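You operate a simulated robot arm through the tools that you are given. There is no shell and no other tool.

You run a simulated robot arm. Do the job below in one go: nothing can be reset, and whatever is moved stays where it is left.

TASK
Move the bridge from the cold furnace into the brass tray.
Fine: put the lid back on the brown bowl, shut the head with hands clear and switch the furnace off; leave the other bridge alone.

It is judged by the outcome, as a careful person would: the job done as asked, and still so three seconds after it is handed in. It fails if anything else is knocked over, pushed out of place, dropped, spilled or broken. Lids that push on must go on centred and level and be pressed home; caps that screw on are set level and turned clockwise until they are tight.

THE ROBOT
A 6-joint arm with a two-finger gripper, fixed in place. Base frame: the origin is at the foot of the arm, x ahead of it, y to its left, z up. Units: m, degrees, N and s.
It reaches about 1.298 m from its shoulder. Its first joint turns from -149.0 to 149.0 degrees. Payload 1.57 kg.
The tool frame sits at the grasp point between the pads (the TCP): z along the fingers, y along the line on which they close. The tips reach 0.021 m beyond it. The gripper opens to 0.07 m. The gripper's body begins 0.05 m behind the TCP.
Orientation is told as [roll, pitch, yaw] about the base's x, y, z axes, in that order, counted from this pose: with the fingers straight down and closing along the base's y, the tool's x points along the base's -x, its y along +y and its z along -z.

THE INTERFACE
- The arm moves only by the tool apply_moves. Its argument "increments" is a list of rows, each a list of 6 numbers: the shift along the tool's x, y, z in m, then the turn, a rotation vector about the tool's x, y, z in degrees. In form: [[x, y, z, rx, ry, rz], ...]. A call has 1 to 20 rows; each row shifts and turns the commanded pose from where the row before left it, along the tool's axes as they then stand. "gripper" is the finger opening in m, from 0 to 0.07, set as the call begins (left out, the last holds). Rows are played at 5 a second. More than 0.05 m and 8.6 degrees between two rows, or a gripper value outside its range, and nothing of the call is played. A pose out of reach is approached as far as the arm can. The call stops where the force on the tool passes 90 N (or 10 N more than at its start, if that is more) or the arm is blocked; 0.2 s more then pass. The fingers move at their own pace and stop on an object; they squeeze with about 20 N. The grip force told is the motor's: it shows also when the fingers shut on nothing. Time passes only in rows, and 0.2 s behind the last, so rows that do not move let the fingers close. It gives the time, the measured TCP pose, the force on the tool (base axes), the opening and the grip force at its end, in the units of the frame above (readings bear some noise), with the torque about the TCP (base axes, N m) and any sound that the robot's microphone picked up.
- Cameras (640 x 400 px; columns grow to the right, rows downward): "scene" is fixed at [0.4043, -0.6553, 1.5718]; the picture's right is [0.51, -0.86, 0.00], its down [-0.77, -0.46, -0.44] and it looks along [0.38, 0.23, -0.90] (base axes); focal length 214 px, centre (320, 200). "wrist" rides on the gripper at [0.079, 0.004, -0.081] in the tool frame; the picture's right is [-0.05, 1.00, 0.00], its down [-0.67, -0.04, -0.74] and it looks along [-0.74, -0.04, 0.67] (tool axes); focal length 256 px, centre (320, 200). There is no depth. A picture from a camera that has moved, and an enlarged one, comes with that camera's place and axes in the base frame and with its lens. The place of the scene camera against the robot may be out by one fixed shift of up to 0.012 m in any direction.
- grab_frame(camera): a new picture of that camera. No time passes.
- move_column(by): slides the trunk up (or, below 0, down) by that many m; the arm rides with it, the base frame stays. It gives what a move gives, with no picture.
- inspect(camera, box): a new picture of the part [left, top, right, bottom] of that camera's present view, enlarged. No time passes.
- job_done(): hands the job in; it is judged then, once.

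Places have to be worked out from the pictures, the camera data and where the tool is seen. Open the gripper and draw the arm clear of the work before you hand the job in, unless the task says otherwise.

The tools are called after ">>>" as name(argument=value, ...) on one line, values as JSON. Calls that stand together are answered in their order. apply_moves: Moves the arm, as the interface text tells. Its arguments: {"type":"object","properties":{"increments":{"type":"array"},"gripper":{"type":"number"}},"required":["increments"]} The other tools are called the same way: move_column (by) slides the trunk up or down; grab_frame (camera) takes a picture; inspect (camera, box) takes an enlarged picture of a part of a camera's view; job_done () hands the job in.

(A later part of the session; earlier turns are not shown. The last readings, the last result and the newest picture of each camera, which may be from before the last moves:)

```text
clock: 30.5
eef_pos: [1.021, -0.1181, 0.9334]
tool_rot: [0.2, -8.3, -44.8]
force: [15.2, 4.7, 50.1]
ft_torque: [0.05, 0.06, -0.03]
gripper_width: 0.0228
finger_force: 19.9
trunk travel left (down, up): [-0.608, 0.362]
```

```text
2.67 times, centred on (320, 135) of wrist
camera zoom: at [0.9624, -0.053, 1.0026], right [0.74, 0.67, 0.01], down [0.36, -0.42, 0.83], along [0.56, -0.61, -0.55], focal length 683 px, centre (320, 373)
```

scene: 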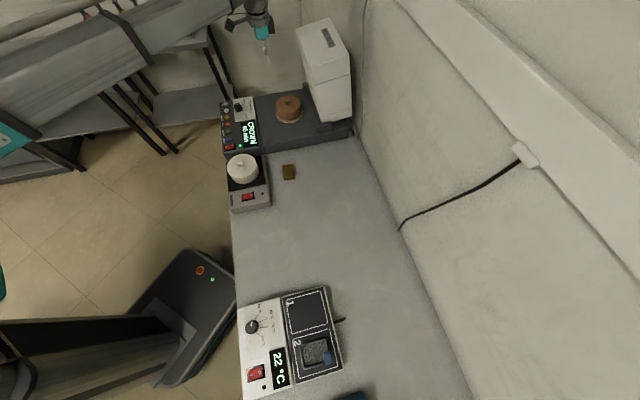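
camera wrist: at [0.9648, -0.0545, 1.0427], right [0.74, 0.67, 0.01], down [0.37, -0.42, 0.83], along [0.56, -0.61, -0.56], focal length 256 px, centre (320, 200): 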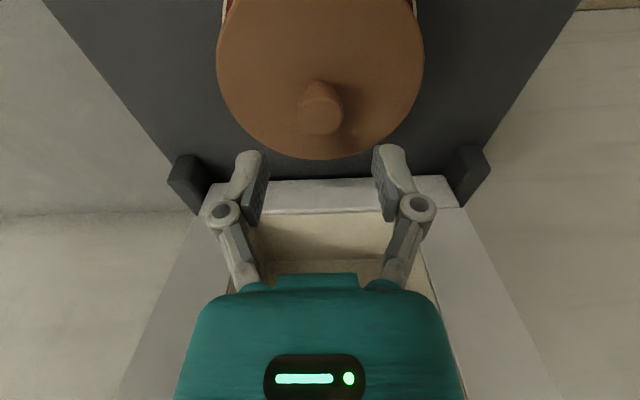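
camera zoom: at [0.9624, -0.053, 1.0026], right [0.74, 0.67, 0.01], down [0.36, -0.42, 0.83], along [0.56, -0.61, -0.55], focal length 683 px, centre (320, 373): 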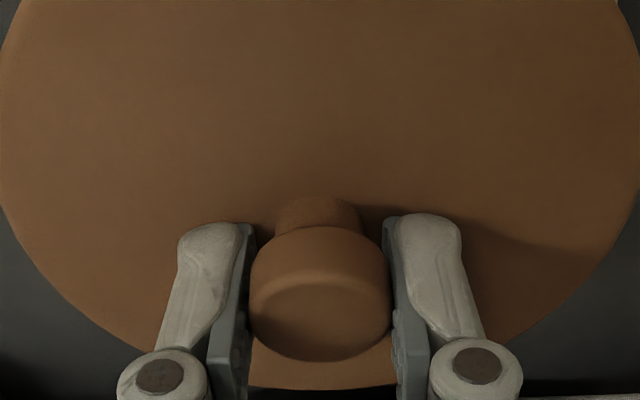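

The closing fingers reach down and press on the lid (50 N up). I relieve it by raising the trunk in small steps.

>>> move_column(by=0.005)

>>> inspect(camera="scene", box=[256, 70, 320, 110])

```text
clock: 31.0
eef_pos: [1.0227, -0.1202, 0.9331]
tool_rot: [0.0, -7.9, -44.9]
force: [-0.6, 0.0, 3.3]
ft_torque: [0.16, 0.22, 0.04]
gripper_width: 0.0224
finger_force: 20.2
trunk travel left (down, up): [-0.613, 0.357]
```

```text
10.00 times, centred on (288, 90) of scene
camera zoom: at [0.4043, -0.6553, 1.5718], right [0.51, -0.86, 0.0], down [-0.77, -0.46, -0.44], along [0.38, 0.23, -0.9], focal length 2145 px, centre (640, 1300)
```

zoom: 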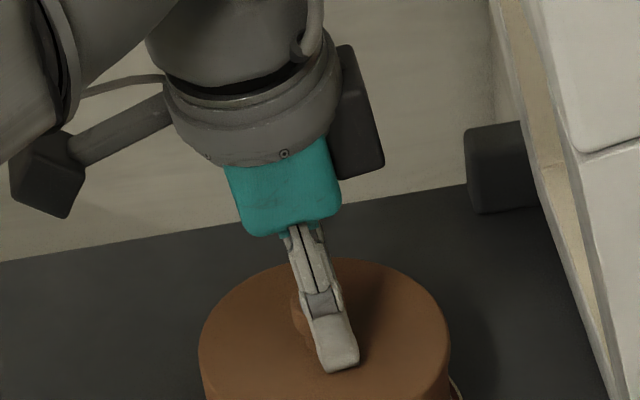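

Relieved. This is the seated-lid reference: TCP (1.0227,-0.1202,0.933), trunk at (-0.613,0.357). Now I lift the lid slowly.

>>> move_column(by=0.01)

>>> move_column(by=0.05)

>>> inspect(camera="scene", box=[248, 60, 344, 120])

>>> grab_frame(camera="wrist")

```text
clock: 31.6
eef_pos: [1.0252, -0.1194, 0.9441]
tool_rot: [0.0, -8.0, -44.7]
force: [-0.6, -0.1, -1.4]
ft_torque: [0.03, 0.02, 0.02]
gripper_width: 0.0223
finger_force: 20.1
trunk travel left (down, up): [-0.623, 0.347]
```

```text
clock: 32.5
eef_pos: [1.026, -0.1187, 0.9932]
tool_rot: [-0.1, -7.9, -44.9]
force: [-0.1, -0.1, -0.7]
ft_torque: [0.01, -0.02, -0.01]
gripper_width: 0.0224
finger_force: 19.9
trunk travel left (down, up): [-0.673, 0.297]
```

```text
6.67 times, centred on (296, 90) of scene
camera zoom: at [0.4043, -0.6553, 1.5718], right [0.51, -0.86, 0.0], down [-0.77, -0.46, -0.44], along [0.38, 0.23, -0.9], focal length 1430 px, centre (480, 933)
```

zoom: 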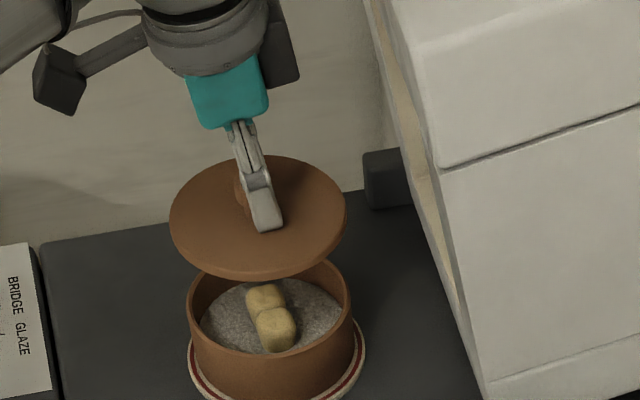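

```text
taken
camera wrist: at [0.9652, -0.0544, 1.0634], right [0.74, 0.67, 0.01], down [0.37, -0.42, 0.83], along [0.56, -0.61, -0.56], focal length 256 px, centre (320, 200)
```

wrist: 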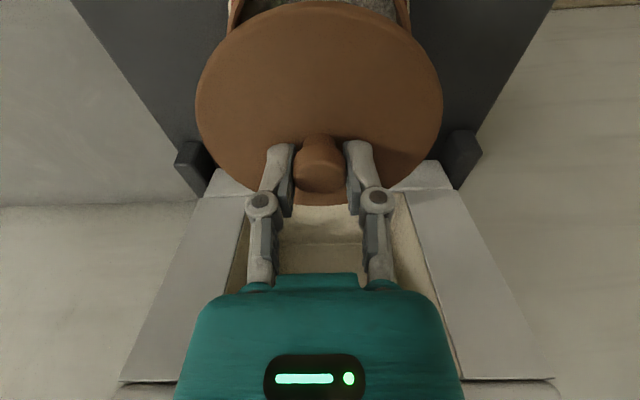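

The lid is off and level; inside lies one two-unit bridge on beads. I raise 3 cm more and carry the lid sideways to the free bench area beyond the furnace side, then back a little (target e≈0.38, n≈0.89).

>>> move_column(by=0.03)

>>> apply_moves(increments=[[0, -0.0436, 0, 0, 0, 0], [0, -0.0436, 0, 0, 0, 0], [0, -0.0436, 0, 0, 0, 0], [0, -0.0436, 0, 0, 0, 0], [0, -0.0436, 0, 0, 0, 0], [0, -0.0436, 0, 0, 0, 0], [-0.0396, 0, 0.0056, 0, 0, 0], [-0.0396, 0, 0.0056, 0, 0, 0], [0, 0, 0, 0, 0, 0]])

>>> grab_frame(camera="wrist")

>>> grab_frame(camera="scene")

```text
clock: 33.3
eef_pos: [1.0231, -0.1205, 1.0225]
tool_rot: [0.0, -8.0, -44.8]
force: [-0.4, 0.6, -0.8]
ft_torque: [-0.02, 0.02, -0.01]
gripper_width: 0.0223
finger_force: 19.9
trunk travel left (down, up): [-0.703, 0.267]
```

```text
clock: 35.3
eef_pos: [0.8945, -0.3624, 1.0235]
tool_rot: [0.0, -8.0, -44.8]
force: [0.2, 1.1, -1.2]
ft_torque: [0.01, -0.02, 0.01]
gripper_width: 0.0221
finger_force: 20.3
trunk travel left (down, up): [-0.703, 0.267]
```

```text
taken
camera wrist: at [0.8371, -0.2961, 1.0937], right [0.74, 0.67, 0.01], down [0.37, -0.42, 0.83], along [0.56, -0.61, -0.56], focal length 256 px, centre (320, 200)
```

wrist: 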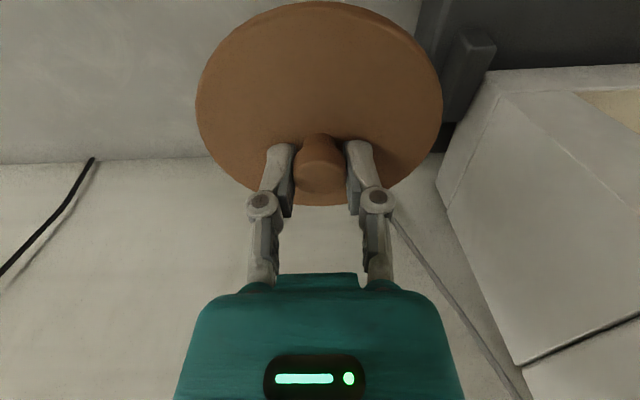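

```text
taken
```

scene: 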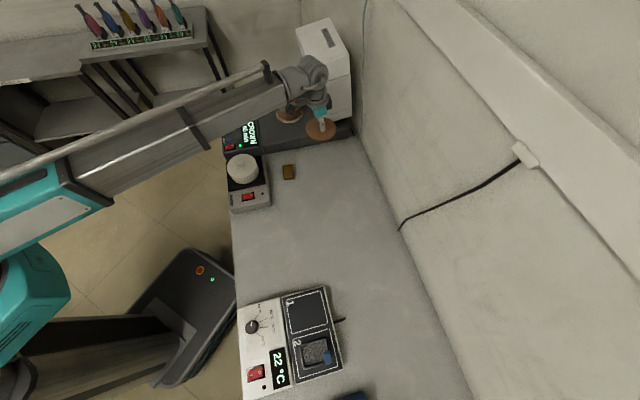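

The lid is carried level over free bench. Before lowering I check the forearm's height against the white pot (its knob top is at about (0.664,-0.152,0.913)).

>>> inspect(camera="scene", box=[190, 40, 382, 160])

>>> inspect(camera="scene", box=[0, 40, 320, 240])

```text
3.33 times, centred on (286, 100) of scene
camera zoom: at [0.4043, -0.6553, 1.5718], right [0.51, -0.86, 0.0], down [-0.77, -0.46, -0.44], along [0.38, 0.23, -0.9], focal length 715 px, centre (433, 533)
```

zoom: 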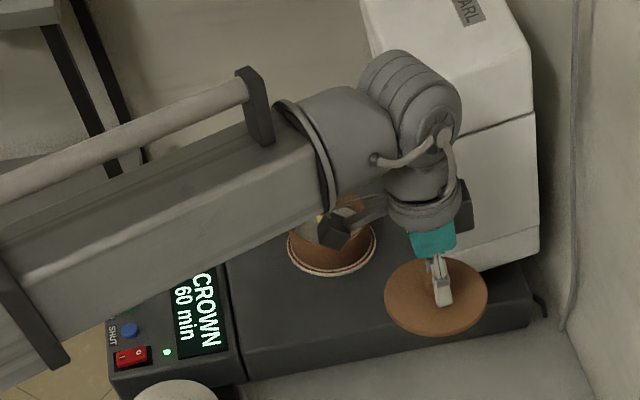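

```text
2.00 times, centred on (160, 140) of scene
camera zoom: at [0.4043, -0.6553, 1.5718], right [0.51, -0.86, 0.0], down [-0.77, -0.46, -0.44], along [0.38, 0.23, -0.9], focal length 429 px, centre (640, 320)
```

zoom: 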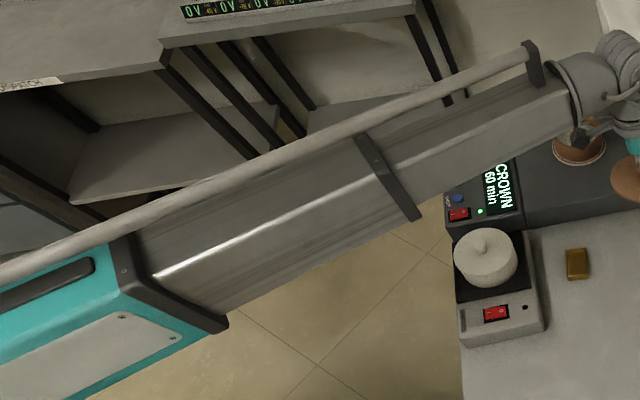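

The arm is a boom whose underside is about 0.175 m above the TCP, so lowering here keeps it clear of the white pot. I lower the lid by 0.15 m and check.

>>> move_column(by=-0.15)

>>> inspect(camera="scene", box=[220, 100, 380, 200])

>>> grab_frame(camera="wrist")

```text
clock: 37.0
eef_pos: [0.8967, -0.361, 0.8735]
tool_rot: [0.0, -8.0, -44.8]
force: [0.4, 0.1, -0.7]
ft_torque: [0.0, 0.01, -0.03]
gripper_width: 0.0223
finger_force: 19.9
trunk travel left (down, up): [-0.553, 0.417]
```

```text
4.00 times, centred on (300, 150) of scene
camera zoom: at [0.4043, -0.6553, 1.5718], right [0.51, -0.86, 0.0], down [-0.77, -0.46, -0.44], along [0.38, 0.23, -0.9], focal length 858 px, centre (400, 400)
```

zoom: 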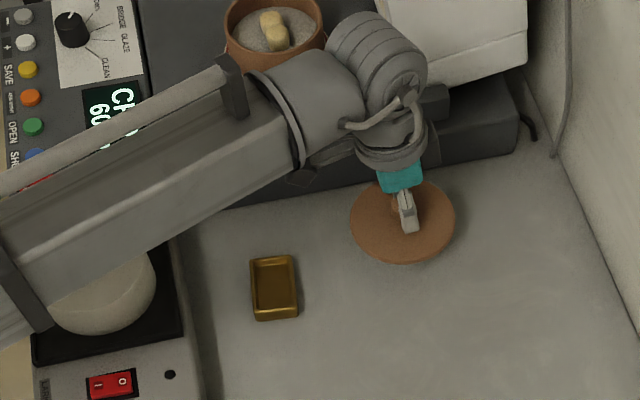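

```text
taken
camera wrist: at [0.8372, -0.2958, 0.9437], right [0.74, 0.67, 0.01], down [0.37, -0.42, 0.83], along [0.56, -0.61, -0.56], focal length 256 px, centre (320, 200)
```

wrist: 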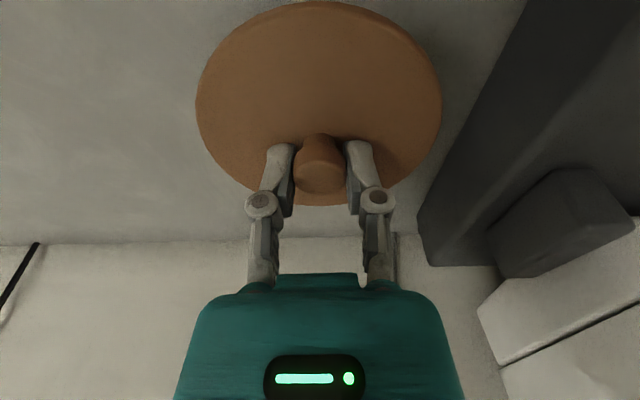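

Lid is clear of tray and furnace. I lower further in small steps until contact.

>>> move_column(by=-0.03)

>>> move_column(by=-0.006)

>>> inspect(camera="scene", box=[284, 140, 348, 180])

```text
clock: 37.8
eef_pos: [0.8955, -0.3612, 0.8444]
tool_rot: [0.1, -8.0, -44.8]
force: [0.0, -0.1, -0.5]
ft_torque: [0.0, -0.04, -0.03]
gripper_width: 0.0223
finger_force: 19.9
trunk travel left (down, up): [-0.523, 0.447]
```

```text
clock: 38.3
eef_pos: [0.8954, -0.3613, 0.8375]
tool_rot: [0.0, -7.9, -44.8]
force: [0.5, -0.2, -0.8]
ft_torque: [-0.01, -0.02, 0.01]
gripper_width: 0.0223
finger_force: 20.7
trunk travel left (down, up): [-0.517, 0.453]
```

```text
10.00 times, centred on (316, 160) of scene
camera zoom: at [0.4043, -0.6553, 1.5718], right [0.51, -0.86, 0.0], down [-0.77, -0.46, -0.44], along [0.38, 0.23, -0.9], focal length 2145 px, centre (360, 600)
```

zoom: 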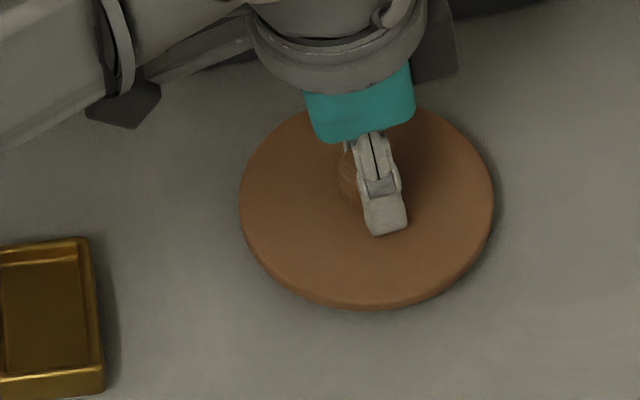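

Still no contact; I continue in 4 mm steps.

>>> move_column(by=-0.004)

>>> move_column(by=-0.004)

>>> inspect(camera="scene", box=[284, 140, 348, 180])

```text
clock: 38.9
eef_pos: [0.8965, -0.3613, 0.833]
tool_rot: [0.0, -8.0, -44.8]
force: [0.8, 0.3, -0.9]
ft_torque: [0.01, 0.01, 0.0]
gripper_width: 0.0225
finger_force: 19.9
trunk travel left (down, up): [-0.513, 0.457]
```

```text
clock: 39.4
eef_pos: [0.8959, -0.3609, 0.8317]
tool_rot: [0.1, -8.2, -44.8]
force: [5.8, -2.4, 20.2]
ft_torque: [0.06, 0.0, -0.01]
gripper_width: 0.0224
finger_force: 20.4
trunk travel left (down, up): [-0.509, 0.461]
```

```text
10.00 times, centred on (316, 160) of scene
camera zoom: at [0.4043, -0.6553, 1.5718], right [0.51, -0.86, 0.0], down [-0.77, -0.46, -0.44], along [0.38, 0.23, -0.9], focal length 2145 px, centre (360, 600)
```

zoom: 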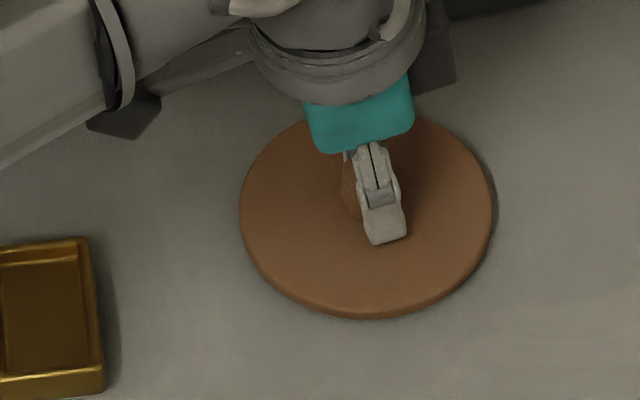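

Contact (20 N) at TCP z≈0.832: the lid is on the bench. I ease off 2 mm and open the fingers.

>>> move_column(by=0.002)

>>> apply_moves(increments=[[0, 0, 0, 0, 0, 0], [0, 0, 0, 0, 0, 0], [0, 0, 0, 0, 0, 0], [0, 0, 0, 0, 0, 0]], gripper=0.06)

>>> move_column(by=0.04)

>>> grab_frame(camera="wrist")

>>> inspect(camera="scene", box=[220, 100, 380, 200])

```text
clock: 39.9
eef_pos: [0.8949, -0.3603, 0.8314]
tool_rot: [0.0, -8.0, -44.7]
force: [-0.5, -0.1, 2.1]
ft_torque: [-0.08, -0.09, -0.01]
gripper_width: 0.0223
finger_force: 19.7
trunk travel left (down, up): [-0.511, 0.459]
```

```text
clock: 40.9
eef_pos: [0.8962, -0.3613, 0.8303]
tool_rot: [0.0, -8.0, -44.8]
force: [-1.0, 0.0, 1.5]
ft_torque: [-0.02, -0.01, 0.01]
gripper_width: 0.0601
finger_force: 0.2
trunk travel left (down, up): [-0.511, 0.459]
```

```text
clock: 41.7
eef_pos: [0.8959, -0.3614, 0.8698]
tool_rot: [0.1, -8.0, -44.7]
force: [0.2, 0.2, -0.1]
ft_torque: [-0.01, 0.01, 0.01]
gripper_width: 0.06
finger_force: 0.0
trunk travel left (down, up): [-0.551, 0.419]
```

```text
taken
camera wrist: at [0.8373, -0.2959, 0.9416], right [0.74, 0.67, 0.01], down [0.37, -0.42, 0.83], along [0.56, -0.61, -0.56], focal length 256 px, centre (320, 200)
```

wrist: 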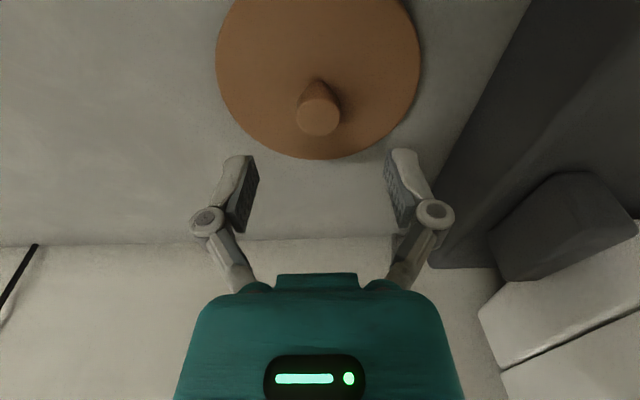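

```text
4.00 times, centred on (300, 150) of scene
camera zoom: at [0.4043, -0.6553, 1.5718], right [0.51, -0.86, 0.0], down [-0.77, -0.46, -0.44], along [0.38, 0.23, -0.9], focal length 858 px, centre (400, 400)
```

zoom: 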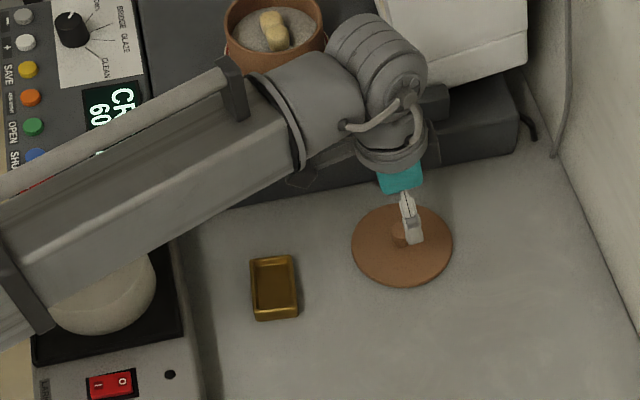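

The lid lies flat on the bench (reference release pose TCP (0.896,-0.361,0.830)). Now I rise and go back over the bowl to look at the bridge.

>>> move_column(by=0.17)

>>> apply_moves(increments=[[0.0396, 0, -0.0056, 0, 0, 0], [0.0396, 0, -0.0056, 0, 0, 0], [0, 0.0436, 0, 0, 0, 0], [0, 0.0436, 0, 0, 0, 0], [0, 0.0436, 0, 0, 0, 0], [0, 0.0436, 0, 0, 0, 0], [0, 0.0436, 0, 0, 0, 0], [0, 0.0436, 0, 0, 0, 0], [0, 0, 0, 0, 0, 0]])

>>> grab_frame(camera="wrist")

>>> inspect(camera="scene", box=[264, 85, 328, 125])

>>> inspect(camera="scene", box=[264, 152, 328, 192])

```text
clock: 43.7
eef_pos: [0.8969, -0.3608, 1.0426]
tool_rot: [0.0, -8.0, -44.8]
force: [-0.2, 0.1, -0.1]
ft_torque: [0.01, 0.01, 0.0]
gripper_width: 0.0601
finger_force: 0.0
trunk travel left (down, up): [-0.721, 0.249]
```

```text
clock: 45.7
eef_pos: [1.023, -0.1187, 1.0414]
tool_rot: [0.0, -7.9, -44.8]
force: [-0.1, 0.1, 0.0]
ft_torque: [-0.02, 0.0, 0.03]
gripper_width: 0.0603
finger_force: 0.0
trunk travel left (down, up): [-0.721, 0.249]
```

```text
taken
camera wrist: at [0.9645, -0.0538, 1.1116], right [0.74, 0.67, 0.01], down [0.37, -0.42, 0.83], along [0.56, -0.61, -0.56], focal length 256 px, centre (320, 200)
```

wrist: 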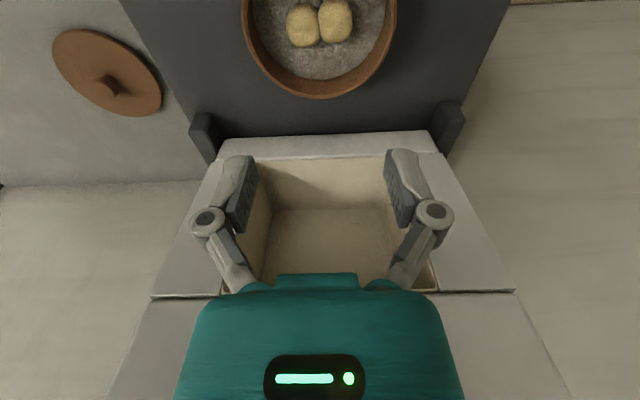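

```text
10.00 times, centred on (296, 105) of scene
camera zoom: at [0.4043, -0.6553, 1.5718], right [0.51, -0.86, 0.0], down [-0.77, -0.46, -0.44], along [0.38, 0.23, -0.9], focal length 2145 px, centre (560, 1150)
```

zoom: 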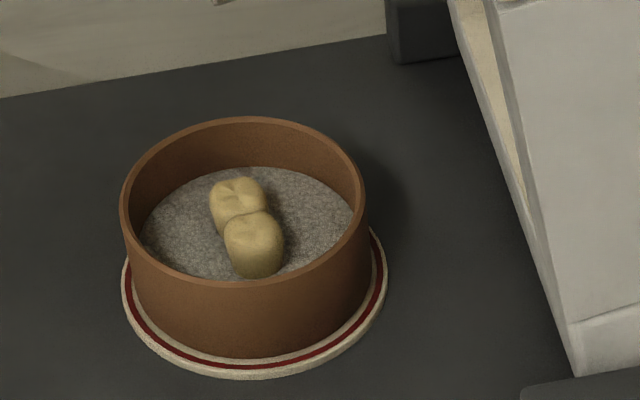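

```text
10.00 times, centred on (296, 172) of scene
camera zoom: at [0.4043, -0.6553, 1.5718], right [0.51, -0.86, 0.0], down [-0.77, -0.46, -0.44], along [0.38, 0.23, -0.9], focal length 2145 px, centre (560, 480)
```

zoom: 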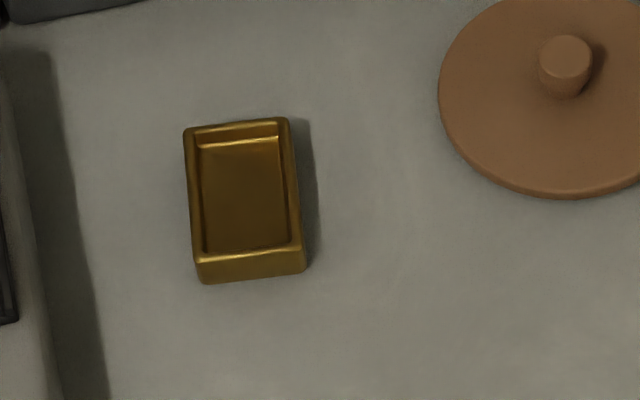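

One two-unit bridge, about 48×26 mm, lies with its long axis along the bench (e), and the tray's long side too, so I'll grip it across its short side. I rise a bit, untilt the tool and turn it 90° so the fingers close along n.

>>> move_column(by=0.06)

>>> apply_moves(increments=[[0, 0, 0, 0, 8, 0], [0, 0, 0, 0, 0, -8.2], [0, 0, 0, 0, 0, -8.2], [0, 0, 0, 0, 0, -8.2], [0, 0, 0, 0, 0, -8.2], [0, 0, 0, 0, 0, -8.2], [0, 0, 0, 0, 0, -8.2], [0, 0, 0, 0, 0, -8.2], [0, 0, 0, 0, 0, -8.2], [0, 0, 0, 0, 0, -8.2], [0, 0, 0, 0, 0, -8.2], [0, 0, 0, 0, 0, -8], [0, 0, 0, 0, 0, 0]])

>>> grab_frame(camera="wrist")

>>> inspect(camera="scene", box=[200, 0, 392, 120])

```text
clock: 46.7
eef_pos: [1.0237, -0.1205, 1.1013]
tool_rot: [-0.1, -8.1, -44.8]
force: [0.0, 0.6, 0.7]
ft_torque: [0.0, 0.02, 0.0]
gripper_width: 0.0599
finger_force: 0.0
trunk travel left (down, up): [-0.781, 0.189]
```

```text
clock: 49.5
eef_pos: [1.0235, -0.1201, 1.1004]
tool_rot: [-0.1, 0.0, 45.3]
force: [0.1, -0.5, -0.2]
ft_torque: [0.0, 0.0, -0.02]
gripper_width: 0.0602
finger_force: 0.1
trunk travel left (down, up): [-0.781, 0.189]
```

```text
taken
camera wrist: at [0.9664, -0.1741, 1.1816], right [-0.67, 0.74, 0.0], down [0.49, 0.45, 0.74], along [0.55, 0.5, -0.67], focal length 256 px, centre (320, 200)
```

wrist: 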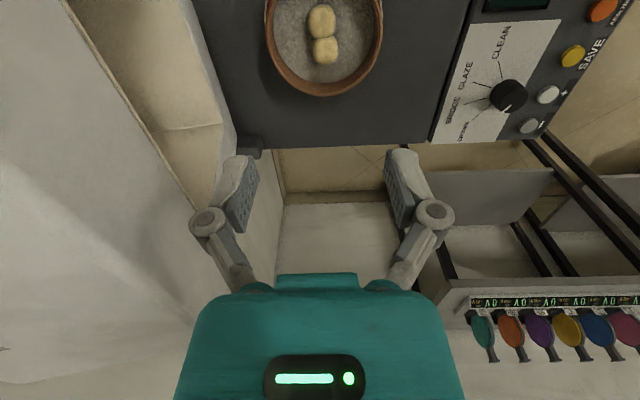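

```text
3.33 times, centred on (296, 60) of scene
camera zoom: at [0.4043, -0.6553, 1.5718], right [0.51, -0.86, 0.0], down [-0.77, -0.46, -0.44], along [0.38, 0.23, -0.9], focal length 715 px, centre (400, 667)
```

zoom: 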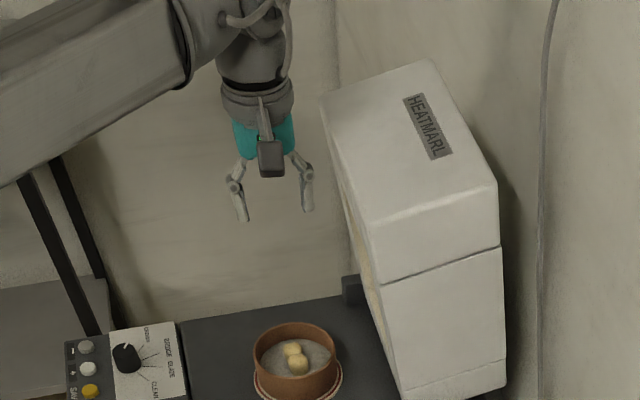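

The bridge centre lies right under the TCP (1.024,-0.120). I lower 0.11 m and look closely.

>>> move_column(by=-0.11)

>>> grab_frame(camera="wrist")

>>> inspect(camera="scene", box=[240, 40, 368, 120])

```text
clock: 50.9
eef_pos: [1.0234, -0.1207, 0.9902]
tool_rot: [0.0, 0.0, 45.2]
force: [0.1, 0.6, 0.1]
ft_torque: [0.05, 0.01, 0.01]
gripper_width: 0.0601
finger_force: 0.0
trunk travel left (down, up): [-0.671, 0.299]
```

```text
taken
camera wrist: at [0.9662, -0.174, 1.0718], right [-0.67, 0.74, 0.0], down [0.49, 0.45, 0.74], along [0.55, 0.5, -0.67], focal length 256 px, centre (320, 200)
```

wrist: 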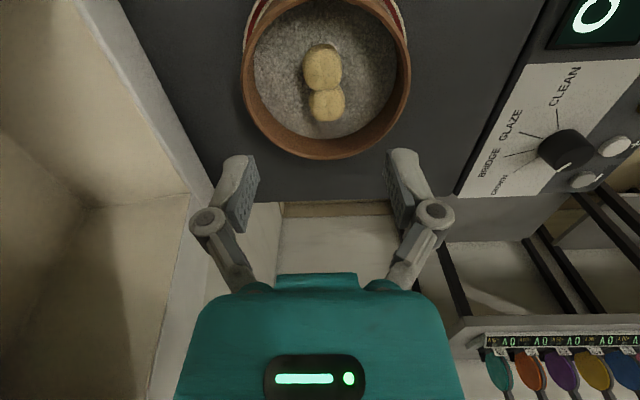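

```text
5.00 times, centred on (304, 80) of scene
camera zoom: at [0.4043, -0.6553, 1.5718], right [0.51, -0.86, 0.0], down [-0.77, -0.46, -0.44], along [0.38, 0.23, -0.9], focal length 1072 px, centre (400, 800)
```

zoom: 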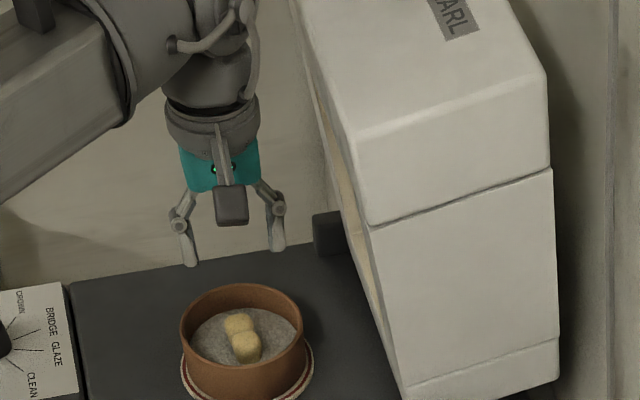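

The bridge is ~3 mm to the right and its axis turned by ~4.5°; I correct for both and lower 4 cm.

>>> apply_moves(increments=[[0, 0.003, 0, 0, 0, -4.5], [0, 0, 0, 0, 0, 0]], gripper=0.055)

>>> move_column(by=-0.04)

>>> grab_frame(camera="wrist")

>>> inspect(camera="scene", box=[256, 70, 352, 130])

```text
clock: 51.5
eef_pos: [1.0216, -0.1168, 0.9885]
tool_rot: [-0.1, 0.0, 49.7]
force: [1.0, 0.1, 0.1]
ft_torque: [-0.02, 0.01, 0.0]
gripper_width: 0.0549
finger_force: 0.1
trunk travel left (down, up): [-0.671, 0.299]
```

```text
clock: 52.3
eef_pos: [1.0221, -0.1172, 0.9486]
tool_rot: [0.0, -0.1, 49.7]
force: [-0.3, 0.0, 0.5]
ft_torque: [0.0, -0.01, -0.01]
gripper_width: 0.0551
finger_force: 0.0
trunk travel left (down, up): [-0.631, 0.339]
```

```text
taken
camera wrist: at [0.9682, -0.1763, 1.0317], right [-0.73, 0.69, 0.0], down [0.46, 0.49, 0.74], along [0.51, 0.54, -0.67], focal length 256 px, centre (320, 200)
```

wrist: 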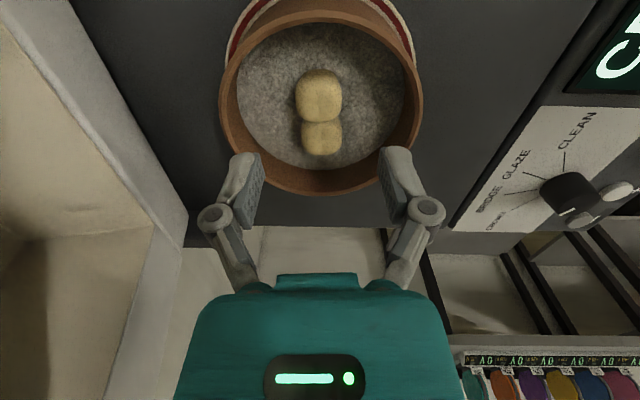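

```text
6.67 times, centred on (304, 100) of scene
camera zoom: at [0.4043, -0.6553, 1.5718], right [0.51, -0.86, 0.0], down [-0.77, -0.46, -0.44], along [0.38, 0.23, -0.9], focal length 1430 px, centre (427, 867)
```

zoom: 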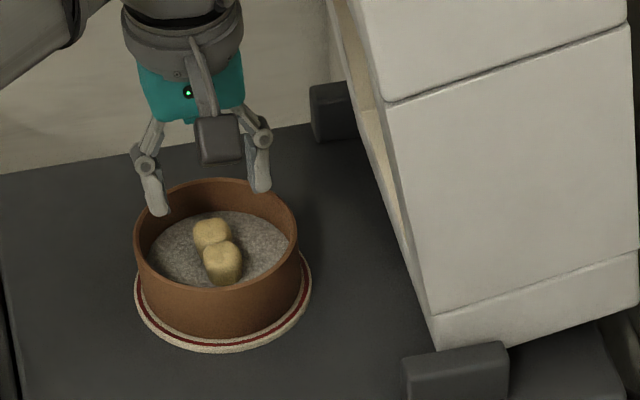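

Bridge centred; its top is at z≈0.886 and the beads about 2 cm lower. I lower in steps so the tips end ~8 mm below its top.

>>> move_column(by=-0.032)

>>> grab_frame(camera="wrist")

>>> inspect(camera="scene", box=[256, 80, 320, 120])

```text
clock: 53.1
eef_pos: [1.0219, -0.118, 0.9169]
tool_rot: [0.1, 0.0, 49.7]
force: [-0.7, 0.2, 0.3]
ft_torque: [0.01, -0.03, 0.0]
gripper_width: 0.055
finger_force: 0.1
trunk travel left (down, up): [-0.599, 0.371]
```

```text
taken
camera wrist: at [0.9683, -0.1763, 0.9997], right [-0.73, 0.69, 0.0], down [0.46, 0.49, 0.74], along [0.51, 0.54, -0.67], focal length 256 px, centre (320, 200)
```

wrist: 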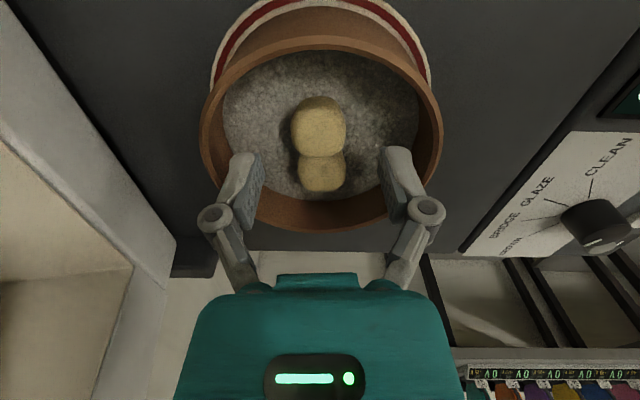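

```text
10.00 times, centred on (288, 100) of scene
camera zoom: at [0.4043, -0.6553, 1.5718], right [0.51, -0.86, 0.0], down [-0.77, -0.46, -0.44], along [0.38, 0.23, -0.9], focal length 2145 px, centre (640, 1200)
```

zoom: 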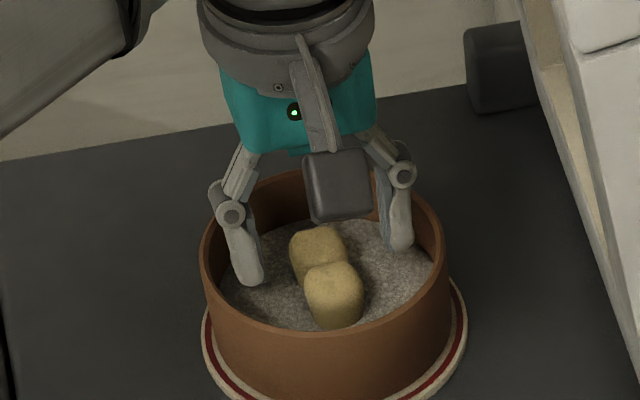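

The bridge's waist is ~5 mm further along +e than the TCP; I shift by that and lower to TCP z≈0.898.

>>> apply_moves(increments=[[-0.005, 0, 0, 0, 0, 0], [0, 0, 0, 0, 0, 0]])

>>> move_column(by=-0.018)

>>> inspect(camera="wrist", box=[200, 100, 440, 250])

>>> inspect(camera="scene", box=[256, 80, 320, 120])

```text
clock: 53.7
eef_pos: [1.024, -0.1146, 0.9169]
tool_rot: [0.0, 0.0, 49.7]
force: [-0.4, -0.3, -0.9]
ft_torque: [-0.01, -0.02, 0.01]
gripper_width: 0.0549
finger_force: 0.0
trunk travel left (down, up): [-0.599, 0.371]
```

```text
clock: 54.3
eef_pos: [1.0247, -0.1137, 0.8997]
tool_rot: [-0.1, 0.1, 49.7]
force: [0.1, 0.4, -0.6]
ft_torque: [-0.02, -0.03, -0.01]
gripper_width: 0.0548
finger_force: 0.1
trunk travel left (down, up): [-0.581, 0.389]
```

```text
2.67 times, centred on (320, 175) of wrist
camera zoom: at [0.9715, -0.1723, 0.9817], right [-0.73, 0.69, 0.0], down [0.46, 0.49, 0.74], along [0.51, 0.54, -0.67], focal length 683 px, centre (320, 267)
```

zoom: 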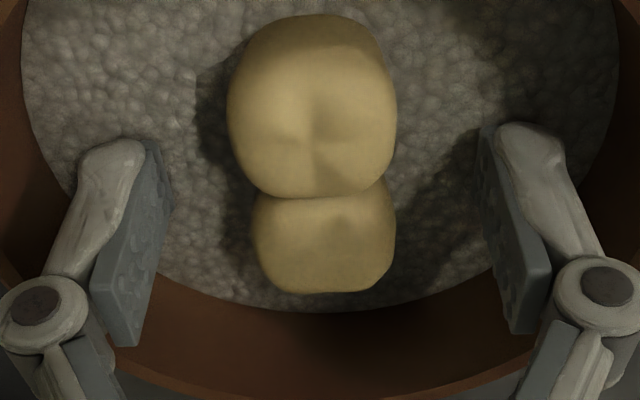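

```text
10.00 times, centred on (288, 100) of scene
camera zoom: at [0.4043, -0.6553, 1.5718], right [0.51, -0.86, 0.0], down [-0.77, -0.46, -0.44], along [0.38, 0.23, -0.9], focal length 2145 px, centre (640, 1200)
```

zoom: 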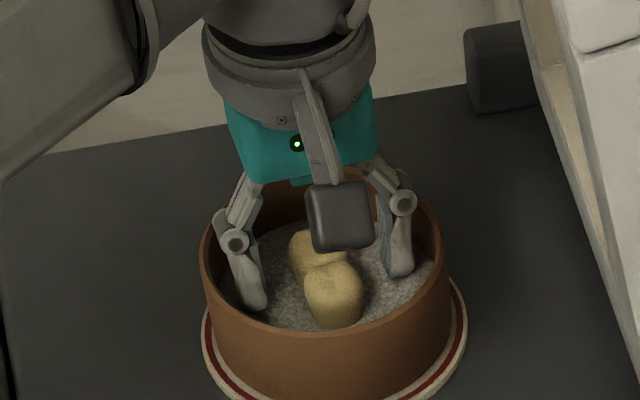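

Pads straddle the bridge's waist, about 10 mm below its top. I close the gripper.

>>> apply_moves(increments=[[0, 0, 0, 0, 0, 0], [0, 0, 0, 0, 0, 0], [0, 0, 0, 0, 0, 0], [0, 0, 0, 0, 0, 0]], gripper=0.0)

>>> inspect(camera="wrist", box=[200, 100, 440, 250])

```text
clock: 55.3
eef_pos: [1.0219, -0.1131, 0.9029]
tool_rot: [-0.1, -0.1, 49.7]
force: [-4.3, 4.8, 24.1]
ft_torque: [0.18, 0.17, -0.02]
gripper_width: 0.0232
finger_force: 20.5
trunk travel left (down, up): [-0.581, 0.389]
```

```text
2.67 times, centred on (320, 175) of wrist
camera zoom: at [0.9691, -0.1713, 0.9844], right [-0.73, 0.69, 0.0], down [0.46, 0.49, 0.75], along [0.51, 0.54, -0.67], focal length 683 px, centre (320, 267)
```

zoom: 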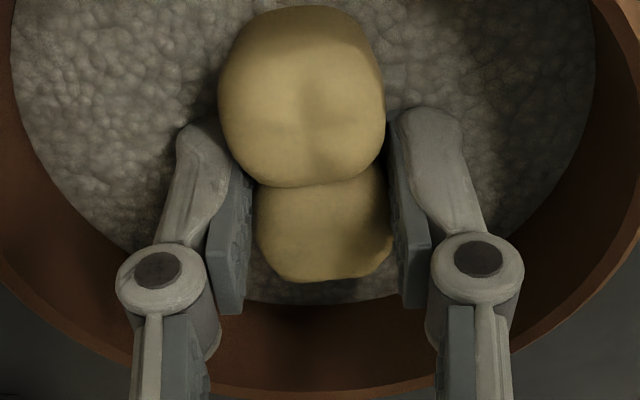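

Gripped at 23 mm opening with some upward force from the closing arc. I lift slowly.

>>> move_column(by=0.004)

>>> move_column(by=0.016)

>>> inspect(camera="wrist", box=[200, 100, 440, 250])

>>> inspect(camera="scene", box=[256, 80, 320, 120])

```text
clock: 55.9
eef_pos: [1.0245, -0.1144, 0.9021]
tool_rot: [-0.1, 0.0, 49.7]
force: [0.8, -0.4, 0.5]
ft_torque: [0.02, -0.01, -0.04]
gripper_width: 0.023
finger_force: 20.0
trunk travel left (down, up): [-0.585, 0.385]
```

```text
clock: 56.5
eef_pos: [1.0251, -0.1133, 0.9189]
tool_rot: [-0.1, 0.1, 49.6]
force: [0.4, 0.6, -1.1]
ft_torque: [-0.02, -0.01, 0.0]
gripper_width: 0.0231
finger_force: 19.8
trunk travel left (down, up): [-0.601, 0.369]
```

```text
2.67 times, centred on (320, 175) of wrist
camera zoom: at [0.9717, -0.1722, 1.0016], right [-0.73, 0.69, 0.0], down [0.46, 0.49, 0.74], along [0.51, 0.54, -0.67], focal length 683 px, centre (320, 267)
```

zoom: 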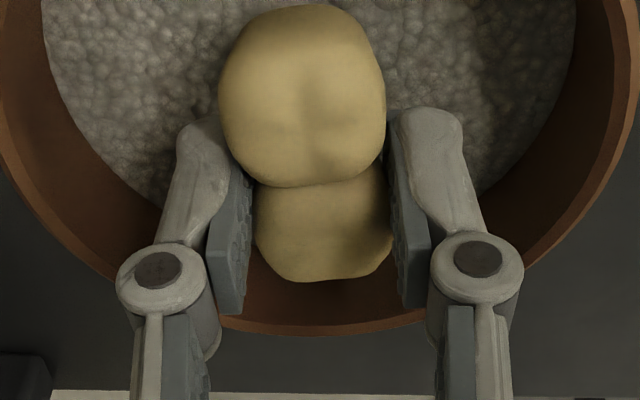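

```text
10.00 times, centred on (288, 100) of scene
camera zoom: at [0.4043, -0.6553, 1.5718], right [0.51, -0.86, 0.0], down [-0.77, -0.46, -0.44], along [0.38, 0.23, -0.9], focal length 2145 px, centre (640, 1200)
```

zoom: 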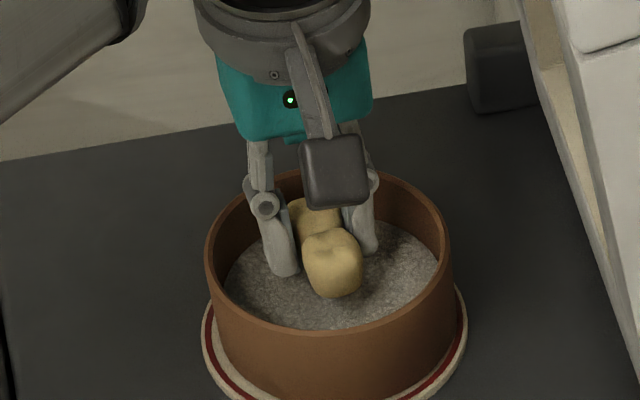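

The bridge is held level and lifted clear. I raise further and carry it over the tray, est. (0.776,-0.2745).

>>> move_column(by=0.09)

>>> apply_moves(increments=[[0.0406, 0.01226, 0, 0, 0, 0], [0.0406, 0.01226, 0, 0, 0, 0], [0.0406, 0.01226, 0, 0, 0, 0], [0.0406, 0.01226, 0, 0, 0, 0], [0.0406, 0.01226, 0, 0, 0, 0], [0.0406, 0.01226, 0, 0, 0, 0], [0.0406, 0.01226, 0, 0, 0, 0], [0, 0, 0, 0, 0, 8], [0, 0, 0, 0, 0, 7], [0, 0, 0, 0, 0, 0]])

>>> grab_frame(camera="wrist")

>>> inspect(camera="scene", box=[220, 110, 348, 190])

```text
clock: 57.7
eef_pos: [1.0251, -0.1131, 1.0088]
tool_rot: [0.0, 0.0, 49.6]
force: [-0.2, -0.2, -0.1]
ft_torque: [-0.03, 0.0, 0.02]
gripper_width: 0.0229
finger_force: 19.6
trunk travel left (down, up): [-0.691, 0.279]
```

```text
clock: 59.9
eef_pos: [0.7755, -0.2746, 1.0107]
tool_rot: [0.0, 0.0, 34.7]
force: [0.3, -0.2, -0.1]
ft_torque: [0.01, -0.03, 0.05]
gripper_width: 0.0232
finger_force: 20.1
trunk travel left (down, up): [-0.691, 0.279]
```

```text
taken
camera wrist: at [0.7089, -0.317, 1.0918], right [-0.52, 0.85, 0.0], down [0.57, 0.35, 0.74], along [0.63, 0.39, -0.67], focal length 256 px, centre (320, 200)
```

wrist: 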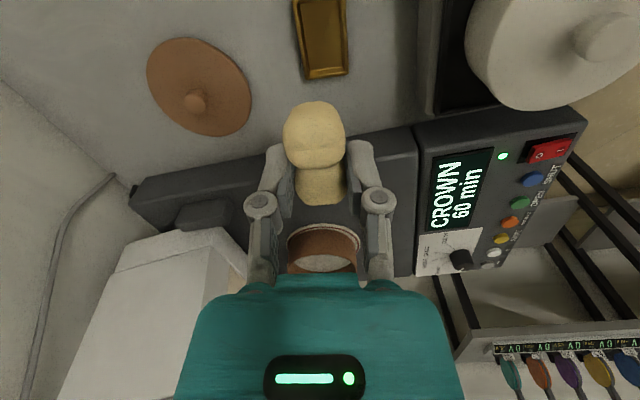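

```text
5.00 times, centred on (284, 150) of scene
camera zoom: at [0.4043, -0.6553, 1.5718], right [0.51, -0.86, 0.0], down [-0.77, -0.46, -0.44], along [0.38, 0.23, -0.9], focal length 1072 px, centre (500, 450)
```

zoom: 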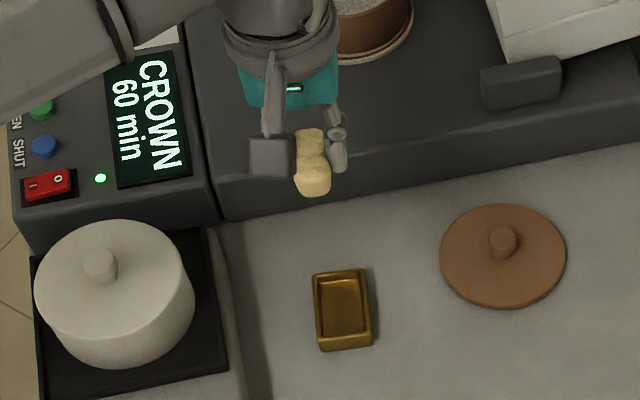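

Both cameras agree on the tray: centre (0.776,-0.274), long axis ~5° from e, and the bridge is aligned with it. I lower to about 3 cm above and check.

>>> move_column(by=-0.14)

>>> grab_frame(camera="wrist")

>>> inspect(camera="scene", box=[256, 145, 320, 185])

```text
clock: 61.6
eef_pos: [0.7746, -0.2745, 0.8698]
tool_rot: [0.0, 0.1, 34.7]
force: [0.3, 0.6, -1.2]
ft_torque: [-0.01, 0.02, 0.0]
gripper_width: 0.0229
finger_force: 19.6
trunk travel left (down, up): [-0.551, 0.419]
```

```text
taken
camera wrist: at [0.709, -0.317, 0.9518], right [-0.52, 0.85, 0.0], down [0.57, 0.35, 0.74], along [0.63, 0.39, -0.67], focal length 256 px, centre (320, 200)
```

wrist: 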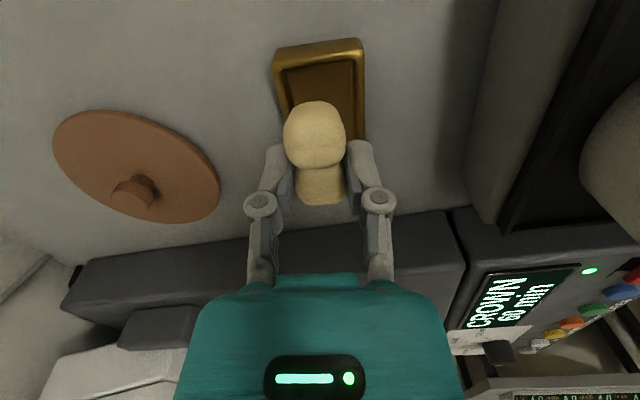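

```text
10.00 times, centred on (288, 165) of scene
camera zoom: at [0.4043, -0.6553, 1.5718], right [0.51, -0.86, 0.0], down [-0.77, -0.46, -0.44], along [0.38, 0.23, -0.9], focal length 2145 px, centre (640, 550)
```

zoom: 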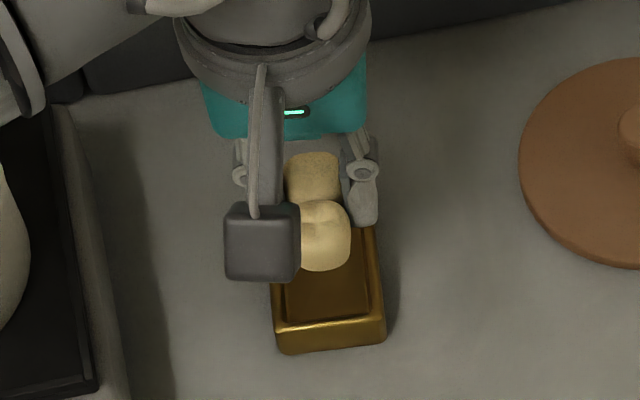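

Close alignment; I nudge 1 mm to the right (tool y) and lower to just above the rim to verify lateral fit.

>>> apply_moves(increments=[[0, 0.001, 0, 0, 0, 0], [0, 0, 0, 0, 0, 0]])

>>> move_column(by=-0.015)

>>> inspect(camera="wrist", box=[224, 40, 416, 160])

>>> inspect(camera="scene", box=[256, 145, 320, 185])

```text
clock: 62.2
eef_pos: [0.7741, -0.2744, 0.8698]
tool_rot: [0.0, 0.0, 34.7]
force: [0.7, -0.4, -1.0]
ft_torque: [-0.01, -0.01, -0.02]
gripper_width: 0.0232
finger_force: 20.6
trunk travel left (down, up): [-0.551, 0.419]
```

```text
clock: 62.8
eef_pos: [0.7747, -0.273, 0.8545]
tool_rot: [0.0, 0.0, 34.7]
force: [0.2, -0.2, -0.4]
ft_torque: [0.01, 0.02, 0.01]
gripper_width: 0.023
finger_force: 20.0
trunk travel left (down, up): [-0.536, 0.434]
```

```text
3.33 times, centred on (320, 100) of wrist
camera zoom: at [0.7082, -0.3162, 0.9367], right [-0.52, 0.85, 0.0], down [0.57, 0.35, 0.74], along [0.63, 0.39, -0.67], focal length 853 px, centre (320, 533)
```

zoom: 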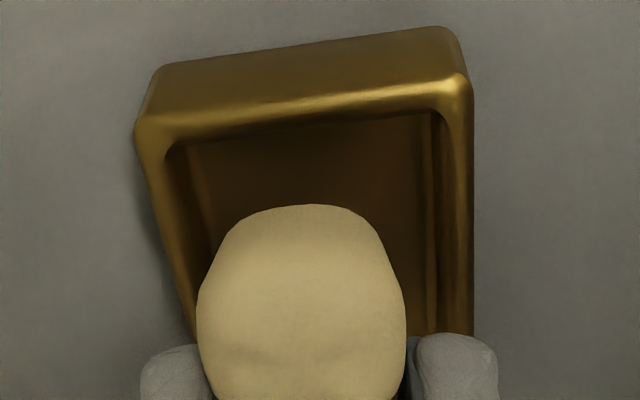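

```text
10.00 times, centred on (288, 165) of scene
camera zoom: at [0.4043, -0.6553, 1.5718], right [0.51, -0.86, 0.0], down [-0.77, -0.46, -0.44], along [0.38, 0.23, -0.9], focal length 2145 px, centre (640, 550)
```

zoom: 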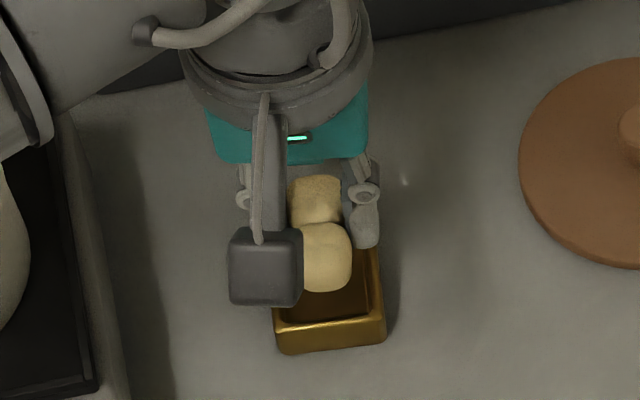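

The bridge sits ~2.5 mm toward +n relative to the tray's centreline; I correct by +2.5 mm in tool y and check again.

>>> apply_moves(increments=[[0, 0.0025, 0, 0, 0, 0], [0, 0, 0, 0, 0, 0], [0, 0, 0, 0, 0, 0]])

>>> inspect(camera="wrist", box=[224, 40, 416, 160])

>>> inspect(camera="scene", box=[272, 155, 304, 175])

```text
clock: 63.6
eef_pos: [0.7738, -0.2717, 0.8543]
tool_rot: [0.0, 0.0, 34.7]
force: [-0.5, -0.5, -0.5]
ft_torque: [-0.01, -0.02, -0.03]
gripper_width: 0.0228
finger_force: 19.9
trunk travel left (down, up): [-0.536, 0.434]
```

```text
3.33 times, centred on (320, 100) of wrist
camera zoom: at [0.7069, -0.314, 0.9367], right [-0.52, 0.85, 0.0], down [0.57, 0.35, 0.74], along [0.63, 0.39, -0.67], focal length 853 px, centre (320, 533)
```

zoom: 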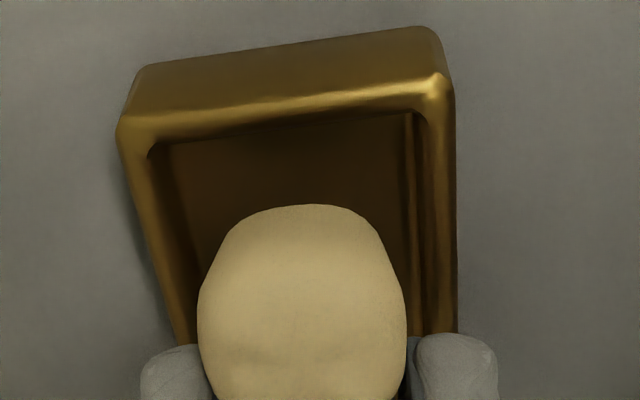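

```text
16.00 times, centred on (288, 165) of scene
camera zoom: at [0.4043, -0.6553, 1.5718], right [0.51, -0.86, 0.0], down [-0.77, -0.46, -0.44], along [0.38, 0.23, -0.9], focal length 3432 px, centre (832, 760)
```

zoom: 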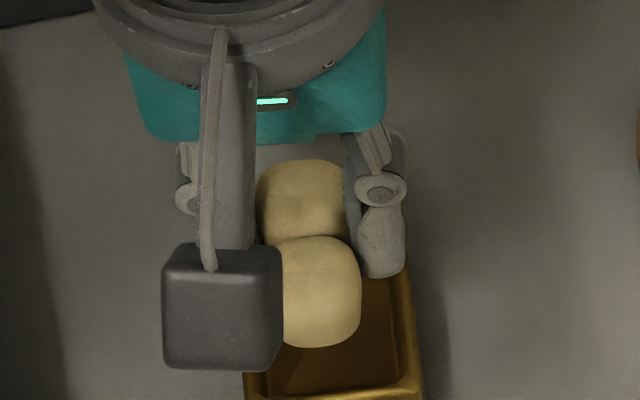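

Now centred (≈3 mm side margins). I lower the bridge into the tray step by step.

>>> move_column(by=-0.009)

>>> move_column(by=-0.004)

>>> inspect(camera="wrist", box=[224, 40, 416, 160])

>>> inspect(camera="scene", box=[272, 155, 304, 175])

```text
clock: 64.2
eef_pos: [0.7726, -0.2718, 0.8466]
tool_rot: [0.0, 0.0, 34.7]
force: [0.0, -0.2, 0.6]
ft_torque: [-0.02, 0.03, -0.01]
gripper_width: 0.0231
finger_force: 19.8
trunk travel left (down, up): [-0.527, 0.443]
```

```text
clock: 64.8
eef_pos: [0.7736, -0.2716, 0.8413]
tool_rot: [0.0, 0.0, 34.7]
force: [-0.4, -0.4, -0.4]
ft_torque: [0.0, 0.0, 0.03]
gripper_width: 0.0232
finger_force: 20.2
trunk travel left (down, up): [-0.523, 0.447]
```

```text
3.33 times, centred on (320, 100) of wrist
camera zoom: at [0.7069, -0.3141, 0.9237], right [-0.52, 0.85, 0.0], down [0.57, 0.35, 0.74], along [0.63, 0.39, -0.67], focal length 853 px, centre (320, 533)
```

zoom: 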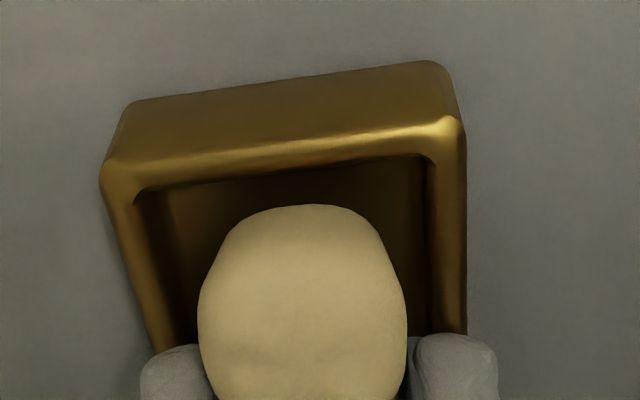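

```text
16.00 times, centred on (288, 165) of scene
camera zoom: at [0.4043, -0.6553, 1.5718], right [0.51, -0.86, 0.0], down [-0.77, -0.46, -0.44], along [0.38, 0.23, -0.9], focal length 3432 px, centre (832, 760)
```

zoom: 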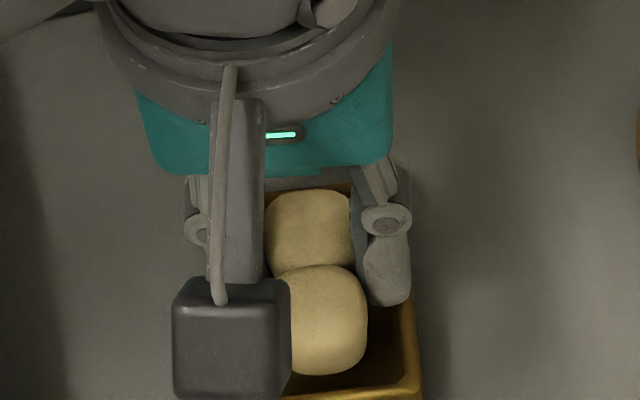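

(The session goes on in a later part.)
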